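You operate a simulated robot arm through the tools that you are given. There is no shell and no other tool. Be economical: measure what you need, move in short steps, check, and stop when the job is done.

Carry out the task below with a simulated two-armed robot. There is one attempt and no reset: what you move stays moved.

JOB
Put the red card's dose in the open bag, clip and shelve it.
Fine: the bag with the green clip; green scoop, put back; shut that bin; upper rack shelf. Set down upright: bag with green clip.
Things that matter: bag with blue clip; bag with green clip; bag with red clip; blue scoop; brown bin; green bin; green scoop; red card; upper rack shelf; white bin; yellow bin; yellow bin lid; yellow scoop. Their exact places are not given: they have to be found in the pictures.

It is judged by the outcome, as a careful person would: the job done as asked, and still so three seconds after it is handed in. It fails if anything else is knocked over, pushed out of place, dropped, spilled or broken.

ROBOT AND FRAMES
Two 7-joint arms with two-finger parallel grippers on one trunk, on a base that drives. Base frame: it is fixed to the floor where the robot stands at the start and does not move with it; the origin is under the middle of the robot, x ahead of it, y to its left, z up. Units: mm, degrees, N and s.
The left shoulder is at the start at [50, 168, 1207], the right one opposite. With the tool pointing down near the work surface each hand reaches from about 100 to 660 mm from the robot's upright axis, wherever it stands, measured 20 degrees to its own side. Places, roughly: bag with blue clip (11x8x15 cm) [700, 500, 1400]; bag with green clip (11x8x15 cm) [400, 0, 900]; bag with red clip (11x8x15 cm) [700, 700, 1400]; brown bin [500, 600, 800]; green bin [500, 300, 800]; red card [900, 0, 1300]; upper rack shelf [800, 800, 1300]; white bin [500, 900, 800]; yellow bin [500, 1200, 800]; yellow bin lid [600, 1200, 1000]. Payload 1.57 kg a hand.
The TCP of each hand is the grasp point between the finger pads, 30 mm short of the fingertips. In the tool frame z runs along the fingers and y along their closing line. The gripper opens to 80 mm. The fingers are 17 mm wide and 12 mm thick; the gripper's body (40 by 82 mm) begins 80 mm behind the TCP.
Orientation is told as [roll, pitch, yaw] about the base's x, y, z axes, in that order, counted from this pose: with the fingers straight down and closing along the base's y, the tool's x points along the base's -x, its y along +y and its z along -z.

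CONTROLS
- The arms move only by the tool step_arm. It takes "left_steps", "right_steps" or both (then of equal length, played together; a hand with none holds still); each is a list of rows, each a list of 7 numbers: the turn, a rotation vector about the tool's x, y, z in degrees, then the shift along the tool's x, y, z in m, then the opening, from 0 (shut) to 1 (fully open). In form: [[ax, ay, az, dx, dy, dz, jaw], ...]. A call has 1 to 20 rows; each row shifts and turns the commanded pose from where the row before left it, along the tool's axes as they then stand. Rows are played at 5 a second. More than 50 mm and 8.6 degrees between two rows, or a gripper value outside its range, and nothing of the call is played. Where a pose cannot be reached the arm comes as near as it can. A force on the tool above 90 N (or 10 N above the force at the start of the call, whichever is more), or a blocked arm, ends the call early, and 0.2 s more pass. Each finger travels about 45 mm/s and halts on what it meets, pressing with about 39 N; the grip force reading is that of the motor and also rises with nothing between the fingers. The clock runs only during rows and for 0.2 s after the last one: add rows that do not move to give the fingers time. The reply holds the time, the measured pose of the TCP, the force on the tool along the base axes, the opening and the grip force, in the units named above and with some noise, with the torque about the TCP (base axes, N m) and any sound that the robot's microphone picked up.
- Cameras (640 x 400 px; columns grow to the right, rows downward): "scene" is now at [113.9, 56.3, 1438.4]; the picture's right is [0.55, -0.84, 0.00], its down [-0.49, -0.32, -0.81] and it looks along [0.68, 0.45, -0.58] (base axes); focal length 214 px, centre (320, 200). "left" rides on the left gripper at [72, 7, -122] in its tool frame; the picture's right is [-0.09, 1.00, 0.00], its down [-0.84, -0.08, -0.54] and it looks along [-0.54, -0.05, 0.84] (tool axes); focal length 238 px, centre (320, 200). "right" rides on the right gripper at [72, -7, -122] in its tool frame; the picture's right is [0.09, 1.00, 0.00], its down [-0.84, 0.08, -0.54] and it looks along [-0.54, 0.05, 0.84] (tool axes); focal length 238 px, centre (320, 200).
- camera(camera): a new picture of that camera. The clock stands still meanwhile.
- raise_lower(by): slides the trunk up (or, below 0, down) by that many mm; the arms and the scene camera ride with it, the base frame stays. It gives what a move gives, with no picture.
- base_move(legs): drives the robot by 1 to 6 legs, each [ahead, left, turn to the left] in mm, mm and degrees, along the robot's own axes; the way and the turn of a leg run together, so that a leg with both is an arc; at most 1500 mm and 180 degrees a leg. The arms and the cameras ride along, it lands a little off, and it stops where it bumps. It gives what a move gives.
- pan_tilt(pan, tilt): turns the head with the scene camera to pan (to the left, within 80 degrees either way) and tilt (down, from -29 to 69), counted from straight ahead of the robot. It gives what a move gives.
- pixel_to_xyz(camera, pixels): there is no depth. For up to 12 entries [column, row, z] of the newest picture of that camera ("zoom" is the newest enlarged one), the place [x, y] in the base frame at which the ray of that pixel passes the height z, good to about 3 mm, but the place of the scene camera against the robot may be out by one fixed shift of up to 25 mm in any direction. The clock stands still meanwhile.
- inspect(camera, box): a new picture of the part [left, top, right, bottom] of that camera's present view, enlarged. The clock stands still meanwhile.
- finish_job(): hands the job in; it is judged then, once.

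Keep the steps short. Do not move on a guess: measure, check each grasp and each placing, and mend mistakes. In all there are 80 turns and 70 pictures (those below and enlarged ones count). Leave the grippers open and the arms clear of the work at the hand-in unless told otherwise, and finish with a single line.

The tools are called by a JSON object that holds its "api" and its "payload". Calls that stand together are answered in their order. step_arm: Moves the arms, as the interface text tells. Its arguments: {"type":"object","properties":{"left_steps":{"type":"array"},"right_steps":{"type":"array"}},"required":[]} The other tools are called the same way: raise_lower (by) slides the trunk up or down; base_move (legs) drives the base; pan_tilt (pan, tilt) turns the head that bears the scene camera; camera (camera) takes a picture; pixel_to_xyz (camera, pixels) gives the place at which the rays of pixels pass given heights; inspect (camera, box) takes an enlarged picture of a part of a camera's view; finish_job () hands the job in.

At the start:

```text
t: 0.0
left_tcp_pos: [324.7, 358.8, 999.4]
left_tcp_rot: [0.1, 0.0, 0.1]
left_ft_force: [0.7, 0.3, -0.6]
left_torque: [0.03, 0.01, -0.02]
left_gripper_width: 79.8
left_finger_force: 0.2
right_tcp_pos: [409.0, 29.0, 1150.9]
right_tcp_rot: [0.1, 0.1, 0.1]
right_ft_force: [-0.2, -0.1, 0.2]
right_torque: [-0.01, 0.0, 0.01]
right_gripper_width: 80.1
right_finger_force: 0.0
trunk travel left (down, up): [-375.0, 68.0]
robot x, y, heading: [3.0, -3.5, -0.0]
head pan, tilt: [33.3, 35.8]
```

scene: 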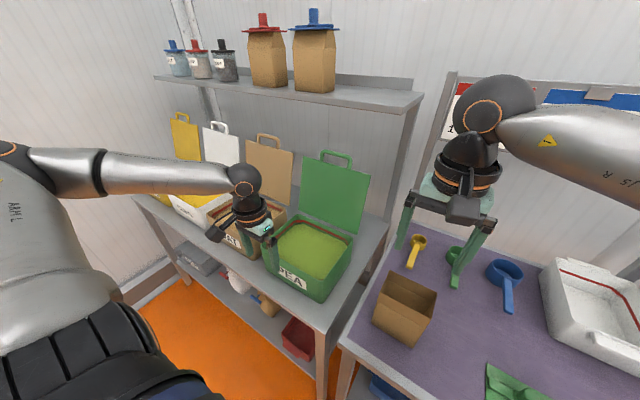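
right: 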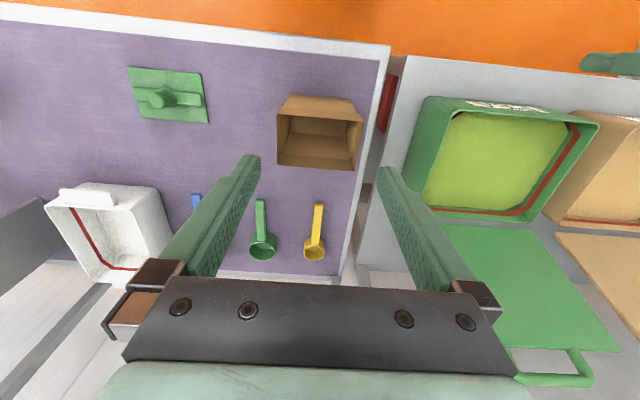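
left: 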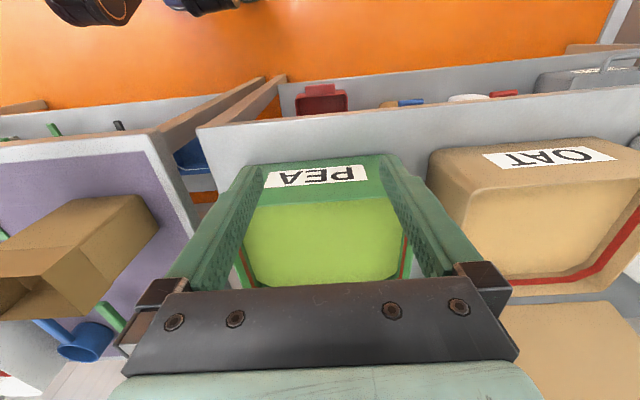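

I start by reading the red card: turn the head ahead and level.

{"api": "pan_tilt", "payload": {"pan": -5, "tilt": 15}}

{"api": "camera", "payload": {"camera": "scene"}}

```text
t: 1.1
left_tcp_pos: [325.0, 360.2, 1000.6]
left_tcp_rot: [0.0, 0.0, 0.1]
left_ft_force: [-0.9, 0.1, 0.7]
left_torque: [0.02, 0.0, 0.0]
left_gripper_width: 80.0
left_finger_force: 0.0
right_tcp_pos: [410.0, 28.1, 1149.9]
right_tcp_rot: [0.0, -0.1, 0.0]
right_ft_force: [0.1, 0.5, -0.4]
right_torque: [0.01, -0.03, 0.0]
right_gripper_width: 79.9
right_finger_force: 0.0
trunk travel left (down, up): [-375.0, 68.0]
robot x, y, heading: [0.6, 0.4, 0.2]
head pan, tilt: [-5.0, 15.0]
```

```text
66 pictures are left
```

scene: 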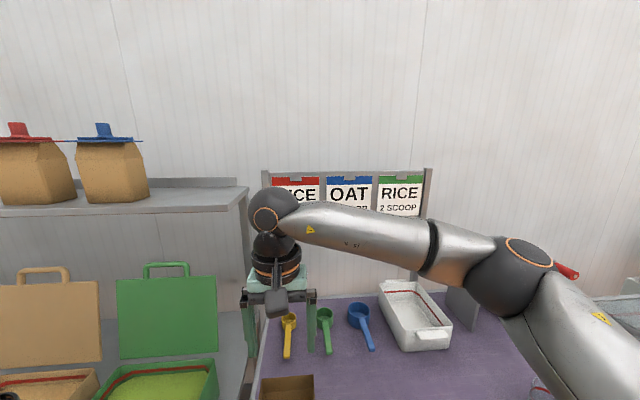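

The red card reads "?ICE"; its dose is hidden by the right arm. I move the right hand to its right and back, then look.

{"api": "step_arm", "payload": {"right_steps": [[0, 0, 0, 0, -0.05, 0, 1], [0, 0, 0, 0, -0.05, 0, 1], [0, 0, 0, 0, -0.05, 0, 1], [0, 0, 0, 0, -0.05, 0, 1], [0, 0, 0, 0, -0.05, 0, 1], [0, 0, 0, 0, -0.05, 0, 1]]}}

{"api": "inspect", "payload": {"camera": "scene", "box": [240, 150, 460, 288]}}

{"api": "pan_tilt", "payload": {"pan": 0, "tilt": 50}}

{"api": "camera", "payload": {"camera": "scene"}}

```text
t: 2.5
left_tcp_pos: [325.9, 359.5, 1000.5]
left_tcp_rot: [0.0, -0.1, 0.1]
left_ft_force: [-0.2, 0.3, 0.0]
left_torque: [0.01, 0.03, -0.03]
left_gripper_width: 80.2
left_finger_force: 0.0
right_tcp_pos: [408.9, -271.9, 1147.2]
right_tcp_rot: [0.1, 0.1, 0.1]
right_ft_force: [0.8, 0.2, 0.6]
right_torque: [0.03, 0.0, -0.01]
right_gripper_width: 79.8
right_finger_force: 0.0
trunk travel left (down, up): [-375.0, 68.0]
robot x, y, heading: [-0.6, -2.3, 0.0]
head pan, tilt: [-5.0, 15.0]
```

```text
2.90 times, centred on (350, 219) of scene
```

zoom: 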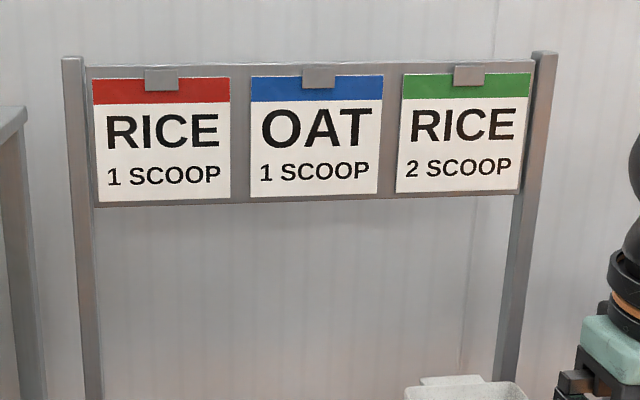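

```text
t: 3.5
left_tcp_pos: [324.2, 359.5, 999.1]
left_tcp_rot: [0.0, 0.0, 0.1]
left_ft_force: [-0.6, 0.0, -0.6]
left_torque: [-0.03, 0.0, 0.0]
left_gripper_width: 80.2
left_finger_force: 0.1
right_tcp_pos: [408.8, -270.1, 1147.0]
right_tcp_rot: [0.1, 0.0, -0.1]
right_ft_force: [0.0, -0.3, 0.3]
right_torque: [0.01, -0.04, -0.01]
right_gripper_width: 79.9
right_finger_force: 0.0
trunk travel left (down, up): [-375.0, 68.0]
robot x, y, heading: [0.1, 2.0, 0.0]
head pan, tilt: [0.0, 50.0]
```

```text
64 pictures are left
```

scene: 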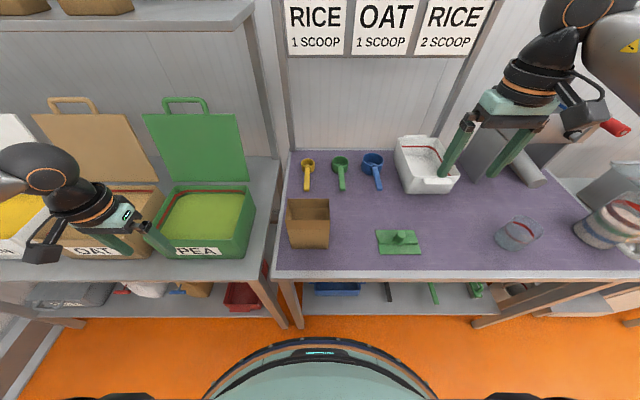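

Dose: RICE, 1 scoop. Now I find which bin is rice and look at the left shelf.

{"api": "pan_tilt", "payload": {"pan": 60, "tilt": 30}}

{"api": "camera", "payload": {"camera": "scene"}}

{"api": "inspect", "payload": {"camera": "left", "box": [320, 0, 640, 200]}}

```text
t: 4.8
left_tcp_pos: [325.2, 359.8, 999.8]
left_tcp_rot: [0.0, 0.0, 0.1]
left_ft_force: [0.3, 0.1, 0.5]
left_torque: [-0.02, 0.0, 0.01]
left_gripper_width: 79.8
left_finger_force: 0.1
right_tcp_pos: [410.1, -269.3, 1146.6]
right_tcp_rot: [0.1, 0.0, 0.0]
right_ft_force: [0.1, 1.3, -1.0]
right_torque: [0.0, -0.01, -0.01]
right_gripper_width: 79.6
right_finger_force: 0.1
trunk travel left (down, up): [-375.0, 68.0]
robot x, y, heading: [3.8, 0.2, -0.1]
head pan, tilt: [60.0, 30.0]
```

```text
63 pictures are left
```

scene: 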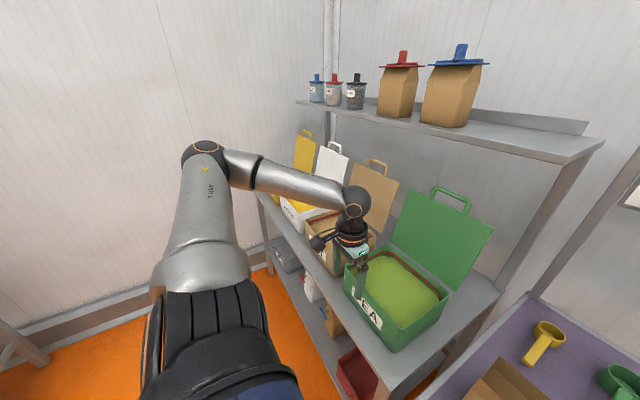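

```text
2.00 times, centred on (480, 100) of left
```

zoom: 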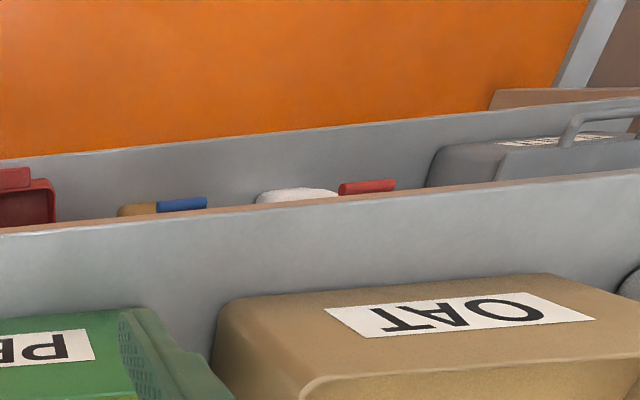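

No rice label is visible yet. First I look closely at the scoops, bag and clip with the right hand camera.

{"api": "step_arm", "payload": {"right_steps": [[0, 0, 0, 0, 0.05, 0, 1], [0, 0, 0, 0, 0.05, 0, 1], [0, 0, 0, -0.04, 0.05, 0, 1], [0, 0, 0, -0.04, 0.03, 0, 1]]}}

{"api": "camera", "payload": {"camera": "right"}}

{"api": "pan_tilt", "payload": {"pan": 0, "tilt": 60}}

{"api": "camera", "payload": {"camera": "scene"}}

```text
refused: row 3 steps farther than a row can; nothing moved
```

```text
61 pictures are left
```

right: 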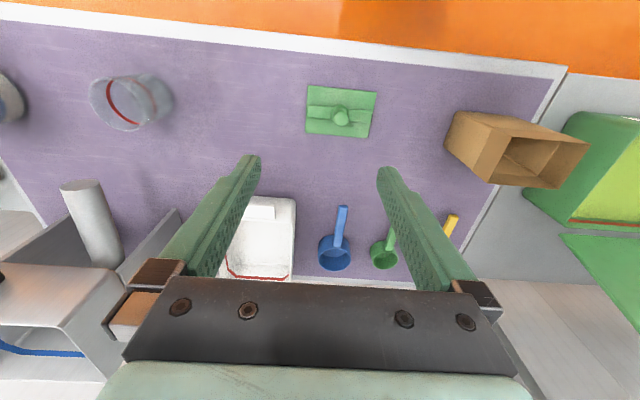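

```text
t: 6.1
left_tcp_pos: [326.5, 360.5, 1000.4]
left_tcp_rot: [0.0, -0.1, 0.2]
left_ft_force: [0.9, 0.1, 0.4]
left_torque: [-0.04, 0.0, -0.01]
left_gripper_width: 80.0
left_finger_force: 0.0
right_tcp_pos: [409.6, -270.2, 1147.9]
right_tcp_rot: [0.0, 0.0, 0.0]
right_ft_force: [0.0, -0.8, 0.8]
right_torque: [0.0, -0.02, 0.01]
right_gripper_width: 79.8
right_finger_force: 0.1
trunk travel left (down, up): [-375.0, 68.0]
robot x, y, heading: [-2.2, -2.4, -0.0]
head pan, tilt: [0.0, 60.0]
```

```text
60 pictures are left
```

scene: 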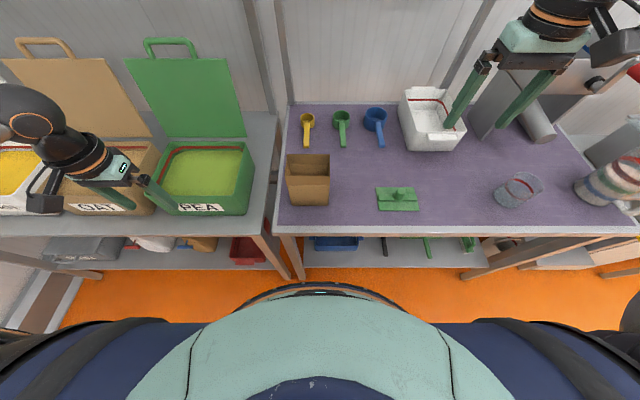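

I measure key points in both views at two heights to get the table's height and edges.

{"api": "pixel_to_xyz", "payload": {"camera": "right", "pixels": [[384, 242, 830], [384, 242, 850], [341, 117, 830], [341, 117, 850], [300, 38, 830], [300, 38, 800], [342, 207, 830], [342, 207, 850], [498, 182, 950], [588, 152, 950], [458, 112, 950], [460, 55, 830]]}}

{"api": "pixel_to_xyz", "payload": {"camera": "scene", "pixels": [[341, 115, 830], [341, 115, 850], [400, 195, 830], [400, 195, 850], [400, 234, 830], [400, 234, 800], [381, 145, 830], [381, 145, 850], [288, 178, 950], [330, 178, 950], [330, 155, 950], [320, 284, 600]]}}

```text
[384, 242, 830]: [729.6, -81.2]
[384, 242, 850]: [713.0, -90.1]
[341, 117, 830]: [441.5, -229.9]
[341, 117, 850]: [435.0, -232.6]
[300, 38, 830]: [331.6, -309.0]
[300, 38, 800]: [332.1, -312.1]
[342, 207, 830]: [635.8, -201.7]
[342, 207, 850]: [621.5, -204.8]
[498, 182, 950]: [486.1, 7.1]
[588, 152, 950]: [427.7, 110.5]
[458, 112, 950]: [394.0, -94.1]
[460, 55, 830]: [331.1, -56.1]
```

```text
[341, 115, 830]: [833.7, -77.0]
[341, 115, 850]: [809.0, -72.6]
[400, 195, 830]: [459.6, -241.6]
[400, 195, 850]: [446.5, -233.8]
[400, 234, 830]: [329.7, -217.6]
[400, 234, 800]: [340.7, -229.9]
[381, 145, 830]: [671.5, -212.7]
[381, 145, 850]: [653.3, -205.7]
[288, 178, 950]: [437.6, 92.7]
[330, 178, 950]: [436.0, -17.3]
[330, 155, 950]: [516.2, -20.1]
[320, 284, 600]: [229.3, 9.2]
```

Table edge is near x≈331, scoop handle around x≈660, y≈-85. I drive 60 mm ahead and bring the right hand above the green scoop.

{"api": "base_move", "payload": {"legs": [[60, 0, 0]]}}

{"api": "step_arm", "payload": {"right_steps": [[0, 0, 0, 0, 0.045, 0, 1], [0, 0, 0, 0, 0.045, 0, 1], [0, 0, 0, 0, 0.045, 0, 1], [0, 0, 0, 0, 0.045, 0, 1], [0, 0, 0, -0.04, 0, 0, 1], [0, 0, 0, -0.04, 0, 0, 1], [0, 0, 0, -0.04, 0, 0, 1], [0, 0, 0, -0.04, 0, 0.02, 1], [0, 0, 0, 0, 0, 0.04, 1], [0, 0, 0, 0, 0, 0.04, 1], [0, 0, 0, 0, 0, 0.04, 1], [0, 0, 0, 0, 0, 0, 1]]}}

{"api": "camera", "payload": {"camera": "right"}}

```text
t: 7.0
left_tcp_pos: [385.3, 358.9, 999.9]
left_tcp_rot: [0.0, 0.1, 0.1]
left_ft_force: [0.4, 0.2, -0.4]
left_torque: [-0.03, 0.02, 0.01]
left_gripper_width: 80.0
left_finger_force: 0.0
right_tcp_pos: [469.7, -270.8, 1147.4]
right_tcp_rot: [0.0, 0.2, 0.2]
right_ft_force: [1.0, -0.2, 0.6]
right_torque: [0.03, 0.04, -0.03]
right_gripper_width: 80.2
right_finger_force: 0.1
trunk travel left (down, up): [-375.0, 68.0]
robot x, y, heading: [56.7, 0.6, -0.2]
head pan, tilt: [0.0, 60.0]
```

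```text
t: 9.6
left_tcp_pos: [383.3, 360.3, 999.8]
left_tcp_rot: [0.0, 0.1, 0.1]
left_ft_force: [0.5, -0.1, 1.2]
left_torque: [-0.01, -0.02, 0.02]
left_gripper_width: 80.1
left_finger_force: 0.0
right_tcp_pos: [629.9, -90.0, 1006.1]
right_tcp_rot: [0.0, 0.0, 0.1]
right_ft_force: [0.7, 0.3, 0.5]
right_torque: [0.01, 0.01, -0.01]
right_gripper_width: 79.8
right_finger_force: 0.0
trunk travel left (down, up): [-375.0, 68.0]
robot x, y, heading: [65.0, 2.7, -0.1]
head pan, tilt: [0.0, 60.0]
```

```text
59 pictures are left
```

right: 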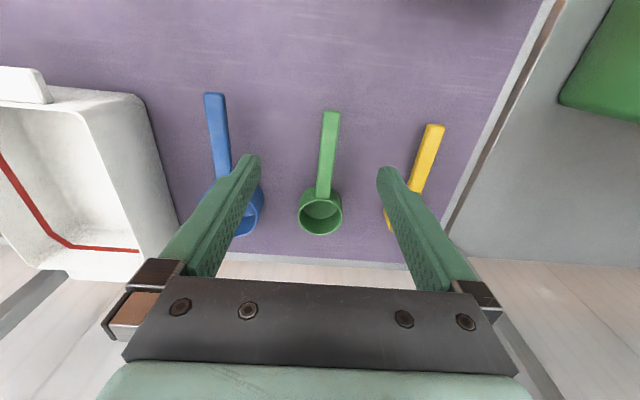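

{"api": "pixel_to_xyz", "payload": {"camera": "right", "pixels": [[321, 212, 800], [321, 212, 830], [321, 212, 850], [331, 113, 810], [331, 113, 830], [331, 113, 850], [324, 190, 830], [324, 190, 850], [304, 210, 850], [341, 205, 850]]}}

{"api": "inspect", "payload": {"camera": "scene", "box": [270, 120, 430, 220]}}

```text
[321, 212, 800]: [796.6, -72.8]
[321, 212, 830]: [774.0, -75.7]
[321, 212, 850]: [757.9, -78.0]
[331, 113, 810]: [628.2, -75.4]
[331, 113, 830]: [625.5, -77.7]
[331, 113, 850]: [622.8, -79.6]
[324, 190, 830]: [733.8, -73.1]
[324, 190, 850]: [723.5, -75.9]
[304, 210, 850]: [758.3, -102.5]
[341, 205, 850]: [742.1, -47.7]
```

```text
4.00 times, centred on (350, 170) of scene
```

zoom: 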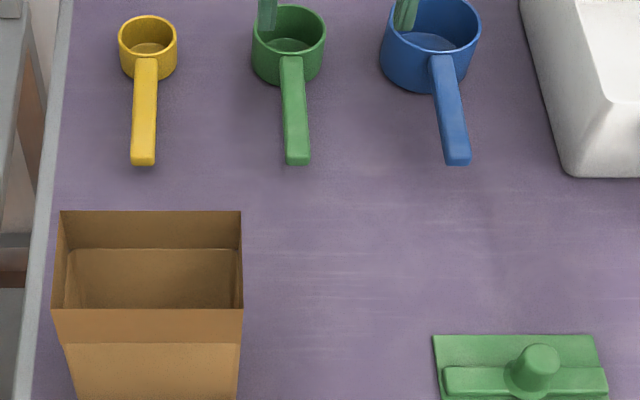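

Scoops are cups with rim-level handles. I lower over the green handle and take a second view for height by parallax.

{"api": "step_arm", "payload": {"right_steps": [[0, 0, 0, -0.03, 0.012, 0, 0.5], [0, 0, 0, 0, 0, 0.04, 0.5], [0, 0, 0, 0, 0, 0.036, 0.5], [0, 0, 0, 0, 0, 0, 0.5]]}}

{"api": "camera", "payload": {"camera": "right"}}

```text
t: 10.6
left_tcp_pos: [383.6, 359.5, 1000.2]
left_tcp_rot: [-0.1, 0.0, 0.2]
left_ft_force: [-0.6, 0.6, 0.4]
left_torque: [0.0, -0.01, -0.01]
left_gripper_width: 79.6
left_finger_force: 0.0
right_tcp_pos: [660.3, -80.8, 933.2]
right_tcp_rot: [-0.1, -0.1, -0.1]
right_ft_force: [-0.6, 0.5, 0.1]
right_torque: [0.02, -0.01, 0.03]
right_gripper_width: 39.9
right_finger_force: 0.1
trunk travel left (down, up): [-375.0, 68.0]
robot x, y, heading: [57.2, -1.7, 0.2]
head pan, tilt: [0.0, 60.0]
```

```text
57 pictures are left
```

right: 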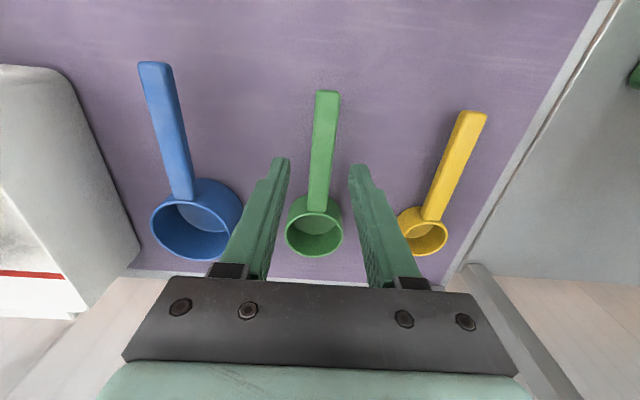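

{"api": "pixel_to_xyz", "payload": {"camera": "right", "pixels": [[327, 92, 810], [327, 92, 830], [327, 92, 850], [317, 212, 830], [317, 212, 850], [314, 230, 810], [314, 230, 830], [314, 230, 850], [287, 225, 840], [341, 225, 840], [317, 196, 840], [320, 150, 840]]}}

```text
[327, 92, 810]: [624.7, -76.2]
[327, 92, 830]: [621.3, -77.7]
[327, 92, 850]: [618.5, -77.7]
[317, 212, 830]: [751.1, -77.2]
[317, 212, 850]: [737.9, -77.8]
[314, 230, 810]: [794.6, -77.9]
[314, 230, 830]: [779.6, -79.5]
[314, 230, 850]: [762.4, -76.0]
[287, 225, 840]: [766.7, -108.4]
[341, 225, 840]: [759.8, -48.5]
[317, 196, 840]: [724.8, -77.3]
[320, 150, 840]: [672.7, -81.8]
```

Height still unclear (~825). I lower to fingertip z≈835 and look again.

{"api": "step_arm", "payload": {"right_steps": [[0, 0, 0, 0, 0.001, 0.04, 0.5], [0, 0, 0, 0, 0, 0.028, 0.5], [0, 0, 0, 0, 0, 0, 0.5]]}}

{"api": "camera", "payload": {"camera": "right"}}

```text
t: 11.4
left_tcp_pos: [383.8, 360.3, 999.8]
left_tcp_rot: [0.0, 0.0, 0.0]
left_ft_force: [-0.1, 0.1, 0.2]
left_torque: [-0.01, 0.03, 0.02]
left_gripper_width: 80.1
left_finger_force: 0.0
right_tcp_pos: [655.0, -80.7, 865.6]
right_tcp_rot: [0.0, -0.1, 0.1]
right_ft_force: [-0.1, -0.1, -1.1]
right_torque: [-0.02, 0.01, 0.0]
right_gripper_width: 39.9
right_finger_force: 0.0
right hand out of reach, approached as far as the arm can: row 2
trunk travel left (down, up): [-375.0, 68.0]
robot x, y, heading: [65.1, 1.7, -0.1]
head pan, tilt: [0.0, 60.0]
```

```text
56 pictures are left
```

right: 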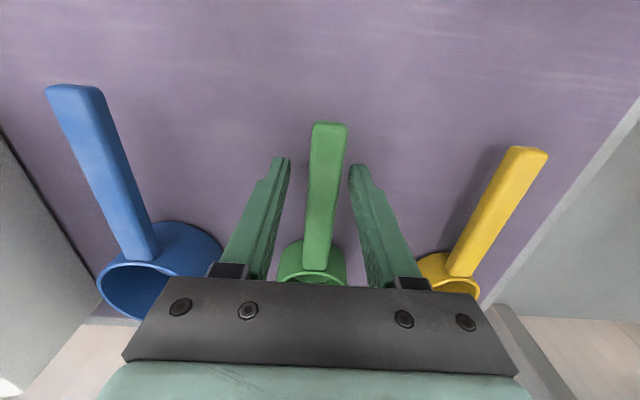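

The arm is near its reach limit. I measure the handle end from this view and raise the left hand, so I can descend with the trunk.

{"api": "pixel_to_xyz", "payload": {"camera": "right", "pixels": [[328, 123, 810], [328, 123, 830], [317, 270, 830], [317, 270, 850], [309, 130, 830], [347, 130, 830], [96, 88, 830], [545, 152, 830]]}}

{"api": "step_arm", "payload": {"left_steps": [[0, 0, 0, 0, 0, -0.04, 1], [0, 0, 0, 0, 0, -0.04, 1], [0, 0, 0, 0.04, 0, 0, 1]]}}

```text
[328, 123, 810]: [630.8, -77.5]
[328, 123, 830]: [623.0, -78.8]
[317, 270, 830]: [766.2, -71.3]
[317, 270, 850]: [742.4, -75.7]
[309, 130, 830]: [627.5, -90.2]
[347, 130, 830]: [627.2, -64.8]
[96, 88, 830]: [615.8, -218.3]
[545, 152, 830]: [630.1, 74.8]
```

```text
t: 12.2
left_tcp_pos: [343.8, 360.1, 1080.1]
left_tcp_rot: [0.0, 0.1, 0.1]
left_ft_force: [-0.4, 0.4, 0.2]
left_torque: [0.0, -0.02, 0.01]
left_gripper_width: 80.0
left_finger_force: 0.0
right_tcp_pos: [654.4, -80.0, 866.3]
right_tcp_rot: [-0.1, -0.1, 0.1]
right_ft_force: [0.1, -0.3, -0.6]
right_torque: [-0.01, -0.01, 0.0]
right_gripper_width: 40.2
right_finger_force: 0.1
trunk travel left (down, up): [-375.0, 68.0]
robot x, y, heading: [58.4, -1.8, -0.0]
head pan, tilt: [0.0, 60.0]
```

Handle top is roughly z 840–850. I lower the trunk 25 mm so the TCP reaches ≈841, then look.

{"api": "raise_lower", "payload": {"by": -25}}

{"api": "camera", "payload": {"camera": "right"}}

```text
t: 12.9
left_tcp_pos: [340.5, 360.5, 1058.7]
left_tcp_rot: [0.0, -0.3, 0.1]
left_ft_force: [-0.6, -0.4, -0.5]
left_torque: [0.03, -0.01, -0.04]
left_gripper_width: 80.1
left_finger_force: 0.0
right_tcp_pos: [654.1, -80.8, 851.1]
right_tcp_rot: [-0.1, -0.7, 0.0]
right_ft_force: [-10.7, -3.3, 48.3]
right_torque: [-0.08, 0.73, -0.04]
right_gripper_width: 40.0
right_finger_force: 0.0
trunk travel left (down, up): [-350.0, 93.0]
robot x, y, heading: [59.1, 1.5, 0.1]
head pan, tilt: [0.0, 60.0]
```

```text
55 pictures are left
```

right: 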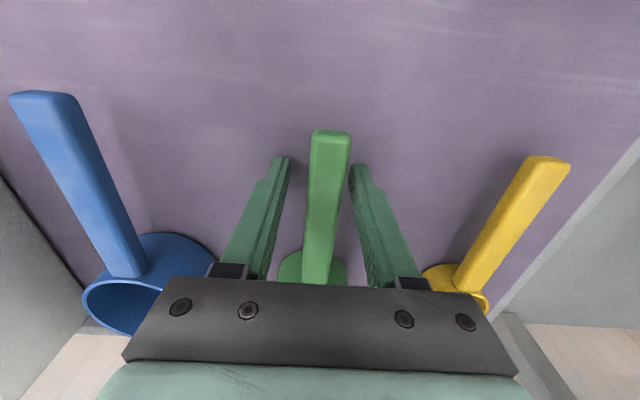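

Fingertips touch the table (48 N): table top ≈ 821. I raise 14 mm, then close on the handle.

{"api": "raise_lower", "payload": {"by": 14}}

{"api": "step_arm", "payload": {"right_steps": [[0, 0, 0, 0, 0.002, 0, 0.3], [0, 0, 0, 0, 0, 0, 0.1], [0, 0, 0, 0, 0, 0, 0], [0, 0, 0, 0, 0, 0, 0], [0, 0, 0, 0, 0, 0, 0]]}}

{"api": "camera", "payload": {"camera": "right"}}

```text
t: 13.6
left_tcp_pos: [344.1, 359.4, 1068.7]
left_tcp_rot: [0.0, 0.0, 0.1]
left_ft_force: [0.5, 0.0, 0.2]
left_torque: [-0.02, -0.03, -0.02]
left_gripper_width: 79.9
left_finger_force: 0.0
right_tcp_pos: [652.4, -81.4, 853.4]
right_tcp_rot: [0.0, 0.0, 0.1]
right_ft_force: [-0.7, 0.7, 0.0]
right_torque: [-0.03, 0.0, 0.0]
right_gripper_width: 40.1
right_finger_force: 0.1
trunk travel left (down, up): [-364.0, 79.0]
robot x, y, heading: [56.0, -0.0, 0.1]
head pan, tilt: [0.0, 60.0]
```

```text
t: 14.8
left_tcp_pos: [344.2, 359.7, 1069.1]
left_tcp_rot: [0.1, -0.1, 0.2]
left_ft_force: [-0.6, 0.2, 0.3]
left_torque: [0.0, 0.01, 0.02]
left_gripper_width: 80.0
left_finger_force: 0.0
right_tcp_pos: [653.7, -78.5, 852.9]
right_tcp_rot: [0.0, 0.0, 0.0]
right_ft_force: [0.3, 0.4, -0.5]
right_torque: [0.0, 0.06, 0.02]
right_gripper_width: 19.3
right_finger_force: 32.7
trunk travel left (down, up): [-364.0, 79.0]
robot x, y, heading: [60.9, -1.2, -0.1]
head pan, tilt: [0.0, 60.0]
```

```text
54 pictures are left
```

right: 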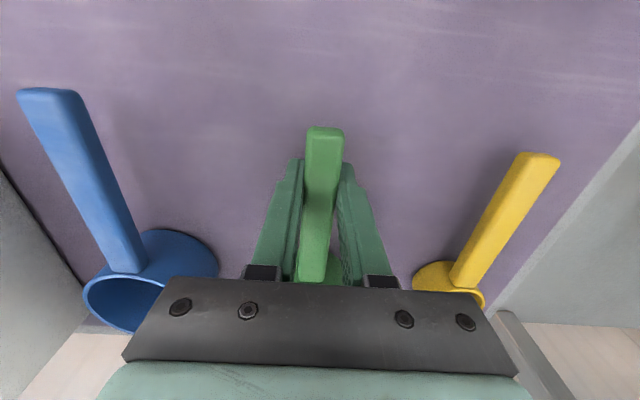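

Held: 19.3 mm, 33 N (grasp pose 653.7, -78.5, 852.9 to return to). I lift and retract.

{"api": "step_arm", "payload": {"right_steps": [[0, 0, 0, 0, 0, -0.03, 0], [0, 0, 0, 0, 0, -0.04, 0], [0, 0, 0, 0, 0, -0.04, 0], [0, 0, 0, 0, 0, -0.04, 0], [0, 0, 0, 0, 0, -0.04, 0], [0, 0, 0, 0, 0, -0.04, 0], [0, 0, 0, 0.045, 0, 0, 0], [0, 0, 0, 0.045, 0, 0, 0], [0, 0, 0, 0.045, 0, 0, 0], [0, 0, 0, 0.045, 0, 0, 0], [0, 0, 0, 0.045, 0, 0, 0], [0, 0, 0, 0, 0, 0, 0]]}}

{"api": "camera", "payload": {"camera": "scene"}}

{"api": "base_move", "payload": {"legs": [[-60, 0, 0], [0, 750, 0]]}}

{"api": "pan_tilt", "payload": {"pan": 15, "tilt": 45}}

{"api": "camera", "payload": {"camera": "scene"}}

```text
t: 17.4
left_tcp_pos: [344.2, 361.0, 1068.6]
left_tcp_rot: [0.1, 0.0, 0.1]
left_ft_force: [1.0, 0.0, 0.0]
left_torque: [-0.03, -0.02, -0.02]
left_gripper_width: 79.9
left_finger_force: 0.0
right_tcp_pos: [429.0, -81.4, 1086.5]
right_tcp_rot: [0.0, 0.1, 0.0]
right_ft_force: [-0.2, 0.0, 0.3]
right_torque: [-0.03, 0.07, 0.02]
right_gripper_width: 19.2
right_finger_force: 33.1
trunk travel left (down, up): [-364.0, 79.0]
robot x, y, heading: [59.7, -1.8, 0.0]
head pan, tilt: [0.0, 60.0]
```

```text
53 pictures are left
```

scene: 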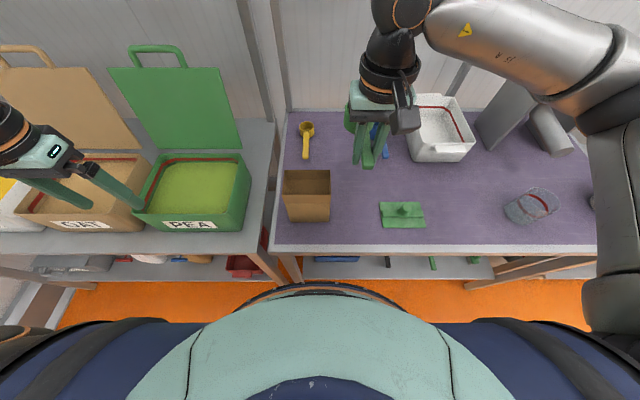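

```text
t: 22.0
left_tcp_pos: [278.9, 1116.9, 1068.9]
left_tcp_rot: [0.1, 0.0, 0.7]
left_ft_force: [0.3, -0.2, -0.3]
left_torque: [0.0, 0.02, 0.0]
left_gripper_width: 80.1
left_finger_force: 0.0
right_tcp_pos: [366.4, 677.7, 1085.3]
right_tcp_rot: [0.0, 0.0, 0.6]
right_ft_force: [-0.4, -0.1, -0.3]
right_torque: [-0.03, 0.03, 0.0]
right_gripper_width: 19.4
right_finger_force: 33.4
trunk travel left (down, up): [-364.0, 79.0]
robot x, y, heading: [-3.1, 754.1, 0.4]
head pan, tilt: [0.0, 60.0]
```

```text
t: 22.8
left_tcp_pos: [279.4, 1117.0, 1068.9]
left_tcp_rot: [0.0, 0.1, 0.6]
left_ft_force: [0.3, 0.0, 0.1]
left_torque: [-0.01, -0.04, 0.01]
left_gripper_width: 79.8
left_finger_force: 0.1
right_tcp_pos: [367.2, 677.0, 1086.5]
right_tcp_rot: [0.0, 0.0, 0.5]
right_ft_force: [0.0, 0.4, -1.5]
right_torque: [0.04, 0.04, -0.01]
right_gripper_width: 19.3
right_finger_force: 33.1
trunk travel left (down, up): [-364.0, 79.0]
robot x, y, heading: [-3.4, 757.5, 0.5]
head pan, tilt: [15.0, 45.0]
```

```text
52 pictures are left
```

scene: 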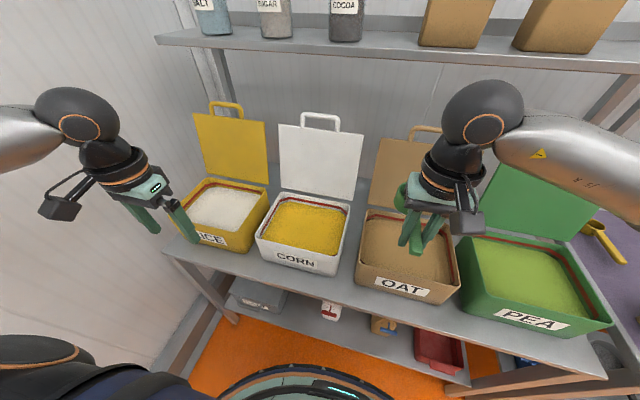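

RICE is the yellow bin (white grain). I measure it and the left wall (baseboard) to see how far I can drive.

{"api": "pixel_to_xyz", "payload": {"camera": "scene", "pixels": [[182, 178, 900], [269, 186, 900], [250, 250, 900], [160, 230, 900], [225, 205, 880], [157, 390, 50], [228, 325, 50], [211, 103, 1130], [242, 105, 1130], [266, 183, 900], [196, 290, 820]]}}

{"api": "pan_tilt", "payload": {"pan": 50, "tilt": 35}}

{"api": "camera", "payload": {"camera": "scene"}}

```text
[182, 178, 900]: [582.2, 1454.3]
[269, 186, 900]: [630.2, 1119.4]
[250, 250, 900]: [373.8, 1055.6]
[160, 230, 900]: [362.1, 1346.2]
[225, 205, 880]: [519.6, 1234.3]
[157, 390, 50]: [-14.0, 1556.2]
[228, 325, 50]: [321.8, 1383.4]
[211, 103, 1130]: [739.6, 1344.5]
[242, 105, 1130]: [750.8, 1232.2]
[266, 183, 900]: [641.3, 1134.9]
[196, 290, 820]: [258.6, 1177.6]
```

```text
t: 23.8
left_tcp_pos: [278.6, 1116.9, 1070.0]
left_tcp_rot: [0.0, 0.0, 0.5]
left_ft_force: [-0.6, 0.8, 0.4]
left_torque: [0.02, -0.01, 0.0]
left_gripper_width: 80.1
left_finger_force: 0.1
right_tcp_pos: [368.3, 677.3, 1087.2]
right_tcp_rot: [0.0, 0.1, 0.6]
right_ft_force: [0.1, -0.7, -1.4]
right_torque: [-0.02, 0.03, 0.02]
right_gripper_width: 19.5
right_finger_force: 33.0
trunk travel left (down, up): [-364.0, 79.0]
robot x, y, heading: [-3.2, 755.0, -0.0]
head pan, tilt: [50.0, 35.0]
```

```text
51 pictures are left
```

scene: 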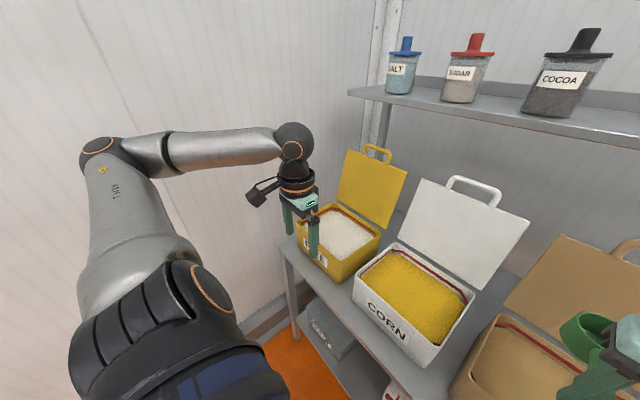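

Wall is near y≈1556, bin centre ≈(500,1220). I pull the left hand inward, drive 225 mm left and turn 30° left so the right hand faces the bin.

{"api": "step_arm", "payload": {"left_steps": [[0, 0, 0, 0, -0.04, -0.02, 1], [0, 0, 0, 0, -0.04, -0.02, 1], [0, 0, 0, 0, -0.03, -0.02, 1]]}}

{"api": "base_move", "payload": {"legs": [[0, 225, 0], [0, 0, 30]]}}

{"api": "pan_tilt", "payload": {"pan": 0, "tilt": 45}}

{"api": "camera", "payload": {"camera": "scene"}}

{"api": "camera", "payload": {"camera": "right"}}

```text
t: 24.6
left_tcp_pos: [276.9, 1005.5, 1129.1]
left_tcp_rot: [0.0, 0.1, 0.6]
left_ft_force: [-0.4, 0.0, 0.2]
left_torque: [0.02, 0.04, -0.02]
left_gripper_width: 80.0
left_finger_force: 0.1
right_tcp_pos: [368.0, 676.4, 1086.5]
right_tcp_rot: [0.2, 0.0, 0.6]
right_ft_force: [-0.5, -0.4, 0.0]
right_torque: [0.01, 0.05, 0.03]
right_gripper_width: 19.4
right_finger_force: 33.6
trunk travel left (down, up): [-364.0, 79.0]
robot x, y, heading: [-6.3, 752.5, 0.4]
head pan, tilt: [50.0, 35.0]
```

```text
t: 27.8
left_tcp_pos: [111.4, 1340.8, 1128.4]
left_tcp_rot: [-0.1, 0.1, 30.5]
left_ft_force: [0.8, 1.1, 0.4]
left_torque: [0.02, 0.01, -0.01]
left_gripper_width: 80.0
left_finger_force: 0.1
right_tcp_pos: [356.0, 1098.5, 1085.6]
right_tcp_rot: [0.0, 0.0, 30.4]
right_ft_force: [1.0, -0.3, -0.9]
right_torque: [-0.06, 0.07, 0.02]
right_gripper_width: 19.6
right_finger_force: 32.9
trunk travel left (down, up): [-364.0, 79.0]
robot x, y, heading: [-6.0, 984.5, 30.4]
head pan, tilt: [50.0, 35.0]
```

```text
t: 29.0
left_tcp_pos: [111.5, 1340.8, 1127.5]
left_tcp_rot: [0.1, 0.0, 30.6]
left_ft_force: [-0.7, 0.1, 0.4]
left_torque: [0.0, -0.02, -0.02]
left_gripper_width: 80.1
left_finger_force: 0.0
right_tcp_pos: [355.5, 1099.3, 1085.3]
right_tcp_rot: [-0.1, 0.1, 30.4]
right_ft_force: [-0.1, 0.5, -1.0]
right_torque: [-0.04, 0.04, -0.01]
right_gripper_width: 19.3
right_finger_force: 33.2
trunk travel left (down, up): [-364.0, 79.0]
robot x, y, heading: [-8.2, 981.1, 30.6]
head pan, tilt: [0.0, 45.0]
```

```text
50 pictures are left
```

scene: 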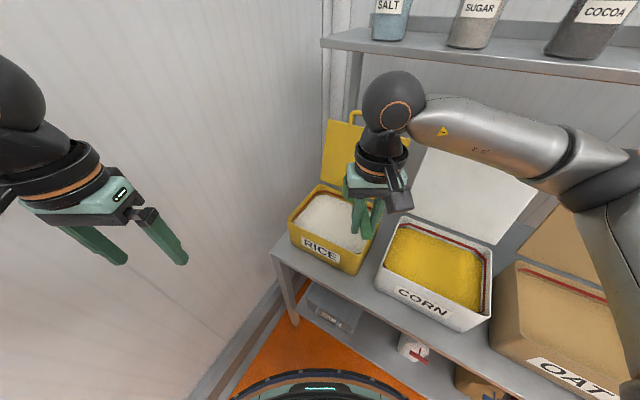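

```text
49 pictures are left
```

right: 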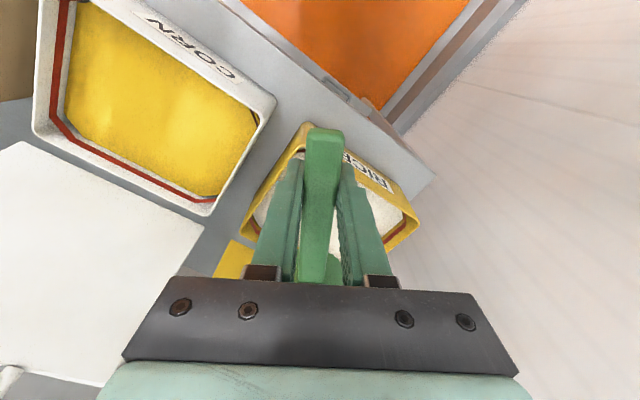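

I measure the rice bin's rim corners in both views.

{"api": "pixel_to_xyz", "payload": {"camera": "right", "pixels": [[308, 124, 880], [308, 124, 930], [417, 216, 880], [417, 216, 930], [244, 222, 880], [244, 222, 930], [385, 250, 880], [270, 125, 930], [269, 100, 930], [435, 178, 800]]}}

{"api": "inspect", "payload": {"camera": "scene", "box": [260, 100, 420, 290]}}

```text
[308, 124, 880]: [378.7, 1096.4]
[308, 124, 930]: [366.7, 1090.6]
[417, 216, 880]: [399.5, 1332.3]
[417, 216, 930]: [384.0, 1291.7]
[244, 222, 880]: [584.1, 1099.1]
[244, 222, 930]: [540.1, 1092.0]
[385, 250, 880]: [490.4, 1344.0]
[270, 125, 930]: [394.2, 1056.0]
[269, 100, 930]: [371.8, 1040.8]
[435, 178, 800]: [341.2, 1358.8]
```

```text
2.11 times, centred on (340, 195) of scene
```

zoom: 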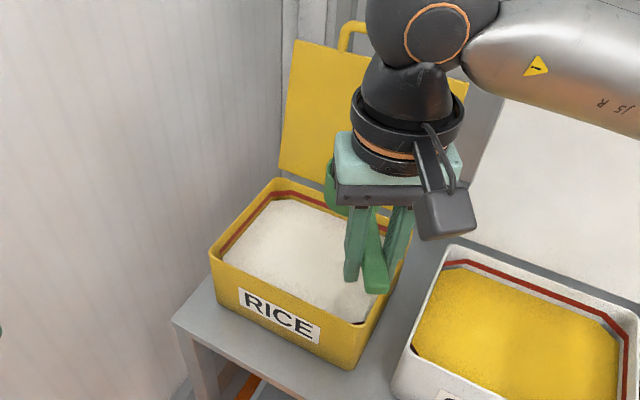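

{"api": "pixel_to_xyz", "payload": {"camera": "zoom", "pixels": [[212, 260, 880], [212, 260, 930], [362, 328, 880], [362, 328, 930], [275, 182, 880], [275, 182, 930], [345, 366, 820], [345, 366, 780], [290, 265, 880], [290, 265, 910]]}}

```text
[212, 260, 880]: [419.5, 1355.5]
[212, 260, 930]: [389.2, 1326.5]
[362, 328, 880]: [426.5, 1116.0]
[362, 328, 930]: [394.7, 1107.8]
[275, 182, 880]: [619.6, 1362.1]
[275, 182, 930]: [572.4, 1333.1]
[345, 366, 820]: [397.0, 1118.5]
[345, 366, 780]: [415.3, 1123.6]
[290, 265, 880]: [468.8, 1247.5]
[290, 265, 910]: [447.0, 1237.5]
```

Heights remain uncertain; the left camera may give a cleaner view of the bin.

{"api": "camera", "payload": {"camera": "left"}}

```text
47 pictures are left
```

left: 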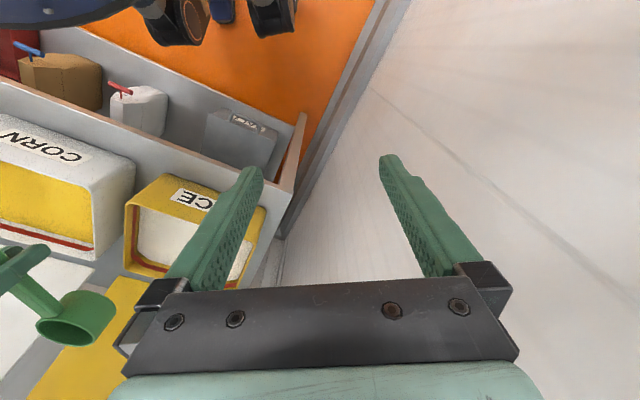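

{"api": "pixel_to_xyz", "payload": {"camera": "left", "pixels": [[127, 208, 880], [127, 208, 900], [127, 208, 930], [266, 207, 880], [266, 207, 930], [126, 262, 880], [126, 262, 930], [163, 175, 820], [163, 175, 780], [288, 187, 820], [288, 187, 780]]}}

```text
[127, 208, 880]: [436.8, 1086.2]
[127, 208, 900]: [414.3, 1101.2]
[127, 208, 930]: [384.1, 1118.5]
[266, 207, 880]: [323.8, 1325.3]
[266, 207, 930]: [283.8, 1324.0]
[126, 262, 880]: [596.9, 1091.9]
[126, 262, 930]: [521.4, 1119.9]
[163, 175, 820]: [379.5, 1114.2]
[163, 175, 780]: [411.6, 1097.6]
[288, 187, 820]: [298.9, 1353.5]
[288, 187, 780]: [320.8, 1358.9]
```

I calibrate the scene camera's shift using the known right fingertip and handle end.

{"api": "pixel_to_xyz", "payload": {"camera": "zoom", "pixels": [[377, 284, 1082], [352, 279, 1056], [362, 328, 900], [212, 260, 900], [275, 182, 900], [290, 265, 890], [412, 245, 900]]}}

{"api": "inspect", "payload": {"camera": "left", "box": [0, 120, 300, 380]}}

```text
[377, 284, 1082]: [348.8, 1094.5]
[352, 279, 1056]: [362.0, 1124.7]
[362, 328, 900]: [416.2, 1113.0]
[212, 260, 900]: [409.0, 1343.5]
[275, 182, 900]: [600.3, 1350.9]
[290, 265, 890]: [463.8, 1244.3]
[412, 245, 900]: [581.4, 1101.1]
```

```text
1.54 times, centred on (150, 250) of left
```

zoom: 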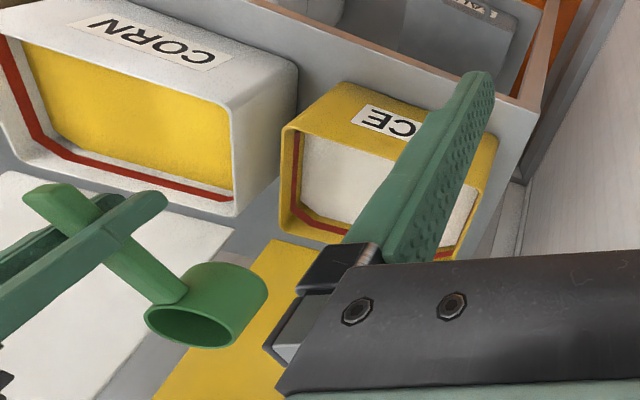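

Scene shift ≈(+17,+11). Corrected bin: x 395–580, y 1100–1335, rim ≈910, rice ≈885. I move forward/left at height and pitch the scoop 48° nose-down, then check.

{"api": "step_arm", "payload": {"right_steps": [[0, 0, 0, -0.035, 0.017, 0, 0], [0, 0, 0, -0.035, 0.018, 0, 0], [0, 8, 0, 0, 0, 0, 0], [0, 8, 0, 0, 0, 0, 0], [0, 8, 0, 0, 0, 0, 0], [0, 8, 0, 0, 0, 0, 0], [0, 8, 0, 0, 0, 0, 0], [0, 8, 0, 0, 0, 0, 0], [0, 0, 0, 0, 0, 0, 0]]}}

{"api": "camera", "payload": {"camera": "right"}}

{"api": "inspect", "payload": {"camera": "left", "box": [0, 120, 300, 380]}}

```text
t: 31.0
left_tcp_pos: [111.8, 1339.9, 1128.9]
left_tcp_rot: [0.0, -0.2, 30.6]
left_ft_force: [-1.0, 0.0, 1.1]
left_torque: [-0.01, -0.02, -0.01]
left_gripper_width: 79.7
left_finger_force: 0.1
right_tcp_pos: [380.4, 1149.5, 1077.9]
right_tcp_rot: [0.1, 47.6, 30.4]
right_ft_force: [-0.5, 0.7, -0.5]
right_torque: [0.01, 0.0, 0.03]
right_gripper_width: 19.2
right_finger_force: 33.3
right hand out of reach, approached as far as the arm can: row 8
trunk travel left (down, up): [-364.0, 79.0]
robot x, y, heading: [-4.0, 981.8, 30.5]
head pan, tilt: [0.0, 45.0]
```

```text
45 pictures are left
```

right: 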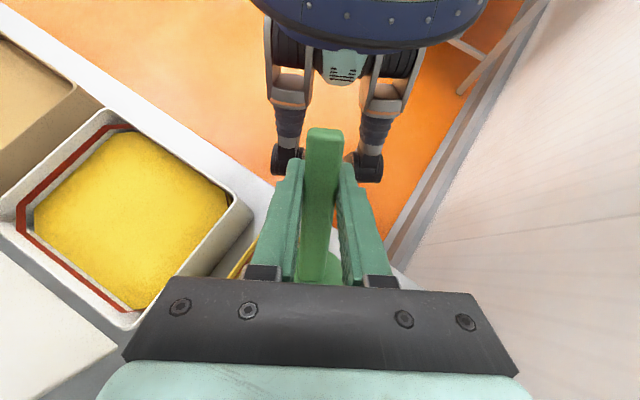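

```text
1.54 times, centred on (150, 250) of left
```

zoom: 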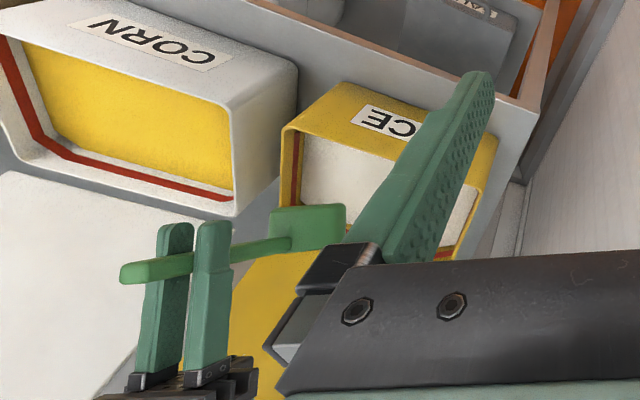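

The arm is at reach limit. I drive 60 mm ahead (along heading 30°) to gain reach.

{"api": "base_move", "payload": {"legs": [[60, 0, 0]]}}

{"api": "step_arm", "payload": {"right_steps": [[0, 0, 0, 0.0201, 0, 0.0223, 0], [0, 0, 0, -0.0297, 0, 0.0268, 0], [0, 0, 0, 0, 0, 0, 0]]}}

{"api": "inspect", "payload": {"camera": "left", "box": [0, 120, 300, 380]}}

{"api": "inspect", "payload": {"camera": "scene", "box": [260, 100, 420, 290]}}

```text
t: 31.9
left_tcp_pos: [165.2, 1371.2, 1128.6]
left_tcp_rot: [0.0, 0.0, 30.4]
left_ft_force: [-0.1, 0.2, -0.3]
left_torque: [-0.01, 0.09, 0.01]
left_gripper_width: 80.4
left_finger_force: 0.2
right_tcp_pos: [433.6, 1177.6, 1077.8]
right_tcp_rot: [0.1, 47.9, 30.3]
right_ft_force: [0.9, 0.2, -0.3]
right_torque: [-0.06, 0.02, 0.02]
right_gripper_width: 19.3
right_finger_force: 33.2
trunk travel left (down, up): [-364.0, 79.0]
robot x, y, heading: [47.7, 1010.5, 30.5]
head pan, tilt: [0.0, 45.0]
```

```text
t: 32.7
left_tcp_pos: [164.5, 1369.2, 1128.9]
left_tcp_rot: [0.0, 0.1, 30.5]
left_ft_force: [-0.5, 0.0, -0.4]
left_torque: [0.03, 0.0, 0.0]
left_gripper_width: 79.9
left_finger_force: 0.1
right_tcp_pos: [408.4, 1164.5, 1037.7]
right_tcp_rot: [0.2, 47.7, 30.3]
right_ft_force: [-0.2, 0.9, -0.7]
right_torque: [0.0, 0.04, 0.0]
right_gripper_width: 19.2
right_finger_force: 33.4
trunk travel left (down, up): [-364.0, 79.0]
robot x, y, heading: [47.5, 1009.8, 30.2]
head pan, tilt: [0.0, 45.0]
```

```text
1.54 times, centred on (150, 250) of left
```

zoom: 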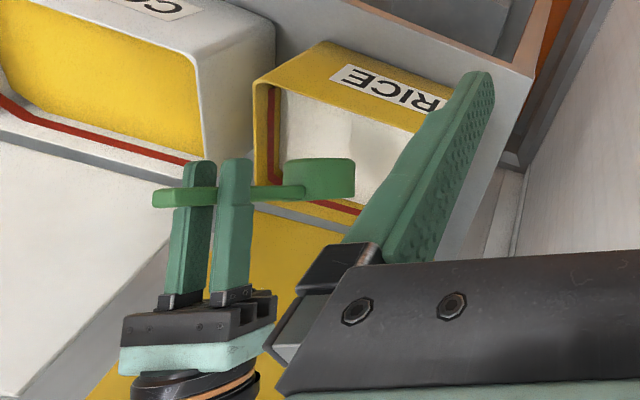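

```text
2.11 times, centred on (340, 195) of scene
```

zoom: 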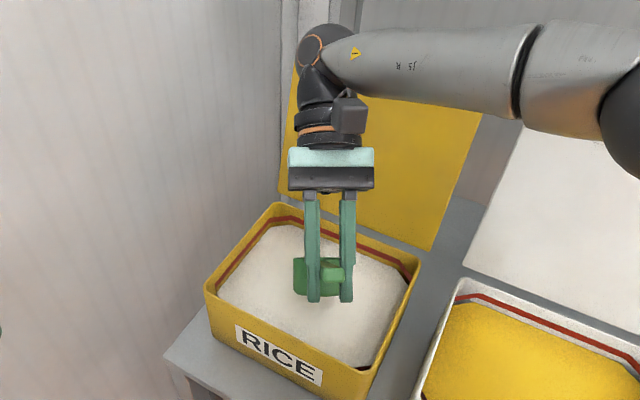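

Clear view now. I measure the rim corners and rice edges here.

{"api": "pixel_to_xyz", "payload": {"camera": "zoom", "pixels": [[206, 288, 900], [206, 288, 920], [369, 370, 900], [369, 370, 920], [419, 264, 900], [419, 264, 920], [283, 206, 900], [283, 206, 920], [330, 300, 880]]}}

{"api": "pixel_to_xyz", "payload": {"camera": "left", "pixels": [[119, 173, 900], [119, 173, 920], [119, 173, 940]]}}

```text
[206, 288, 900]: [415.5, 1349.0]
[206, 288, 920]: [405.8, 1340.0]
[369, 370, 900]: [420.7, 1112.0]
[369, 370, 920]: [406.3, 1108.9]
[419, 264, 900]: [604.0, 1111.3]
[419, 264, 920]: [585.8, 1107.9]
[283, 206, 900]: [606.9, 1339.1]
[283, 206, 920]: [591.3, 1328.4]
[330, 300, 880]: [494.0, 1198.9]
```

```text
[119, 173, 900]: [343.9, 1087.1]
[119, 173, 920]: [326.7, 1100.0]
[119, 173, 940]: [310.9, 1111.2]
```

C (cup centre) is over the rice at (471,1201,957). I descend 79 mm into the rice in the nose-down pose.

{"api": "step_arm", "payload": {"right_steps": [[0, 0, 0, -0.0147, 0, 0.0132, 0], [0, 0, 0, -0.0147, 0, 0.0132, 0], [0, 0, 0, -0.0147, 0, 0.0132, 0], [0, 0, 0, -0.0147, 0, 0.0132, 0], [0, 0, 0, 0, 0, 0, 0]]}}

{"api": "inspect", "payload": {"camera": "scene", "box": [280, 160, 400, 280]}}

```text
t: 33.9
left_tcp_pos: [163.9, 1369.5, 1128.6]
left_tcp_rot: [0.0, 0.0, 30.5]
left_ft_force: [-0.2, 0.0, -0.8]
left_torque: [-0.01, -0.02, 0.01]
left_gripper_width: 80.0
left_finger_force: 0.1
right_tcp_pos: [408.6, 1164.2, 958.8]
right_tcp_rot: [0.2, 47.8, 30.4]
right_ft_force: [0.0, -0.7, -0.6]
right_torque: [-0.03, 0.01, -0.01]
right_gripper_width: 19.2
right_finger_force: 32.9
trunk travel left (down, up): [-364.0, 79.0]
robot x, y, heading: [45.8, 1011.0, 30.1]
head pan, tilt: [0.0, 45.0]
```

```text
3.33 times, centred on (340, 220) of scene
```

zoom: 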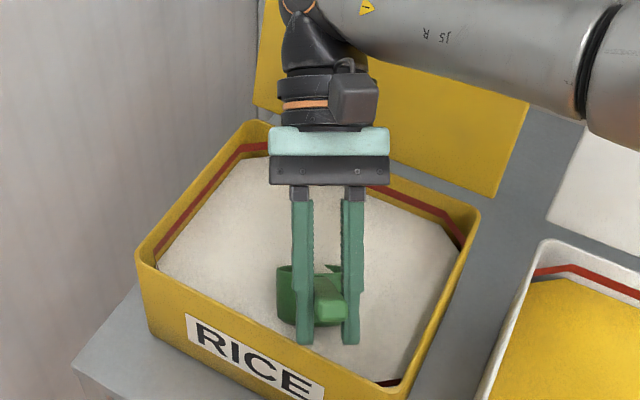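

{"api": "inspect", "payload": {"camera": "left", "box": [60, 120, 260, 245]}}

```text
3.20 times, centred on (160, 182) of left
```

zoom: 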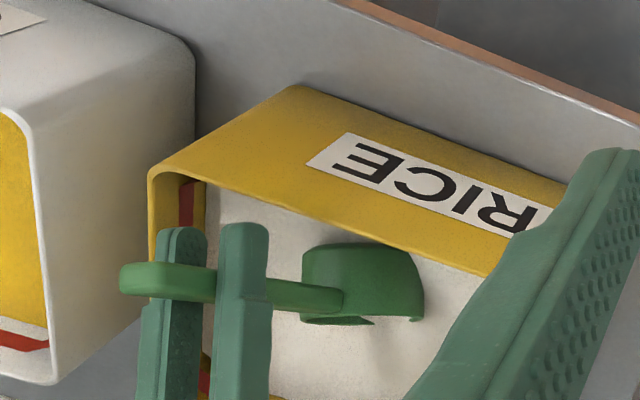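

No resistance, cup lip is in the rice. I push forward a bit deeper, roll the cup up level in the rice, and lift.

{"api": "step_arm", "payload": {"right_steps": [[0, 0, 0, -0.0137, 0, -0.0078, 0], [0, 0, 0, -0.0137, 0, -0.0078, 0], [0, 0, 0, 0, 0, 0, 0], [0, -8, 0, -0.0011, 0, 0.0077, 0], [0, -8, 0, -0.0014, 0, 0.0079, 0], [0, -8, 0, -0.002, 0, 0.007, 0], [0, -8, 0, -0.0028, 0, 0.0064, 0], [0, 0, 0, 0, 0, 0, 0], [0, 0, 0, 0.0028, 0, -0.0096, 0], [0, -4, 0, 0.0028, 0, -0.0096, 0], [0, -4, 0, 0.0028, 0, -0.0146, 0], [0, -4, 0, 0.0015, 0, -0.0196, 0], [0, -4, 0, 0, 0, -0.02, 0], [0, 0, 0, 0, 0, -0.02, 0], [0, 0, 0, 0, 0, -0.02, 0], [0, 0, 0, 0, 0, 0, 0]]}}

{"api": "inspect", "payload": {"camera": "scene", "box": [270, 120, 410, 260]}}

{"api": "inspect", "payload": {"camera": "left", "box": [30, 130, 250, 270]}}

```text
t: 37.3
left_tcp_pos: [164.9, 1370.3, 1129.0]
left_tcp_rot: [0.0, 0.0, 30.3]
left_ft_force: [0.0, -0.4, 0.0]
left_torque: [0.0, -0.03, 0.0]
left_gripper_width: 79.7
left_finger_force: 0.0
right_tcp_pos: [425.9, 1172.4, 1035.6]
right_tcp_rot: [0.0, -0.2, 30.2]
right_ft_force: [-0.9, 0.0, -0.9]
right_torque: [-0.05, 0.07, -0.02]
right_gripper_width: 19.4
right_finger_force: 33.2
trunk travel left (down, up): [-364.0, 79.0]
robot x, y, heading: [45.9, 1013.6, 30.2]
head pan, tilt: [0.0, 45.0]
```

```text
2.86 times, centred on (340, 190) of scene
```

zoom: 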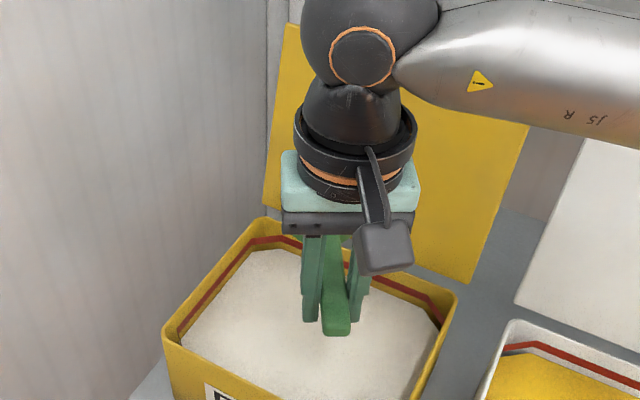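

```text
2.86 times, centred on (140, 200) of left
```

zoom: 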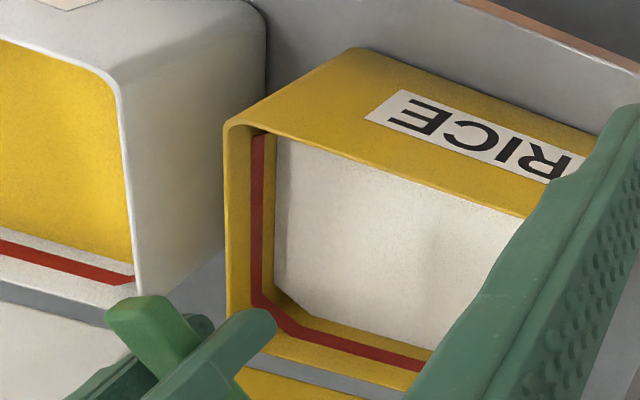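

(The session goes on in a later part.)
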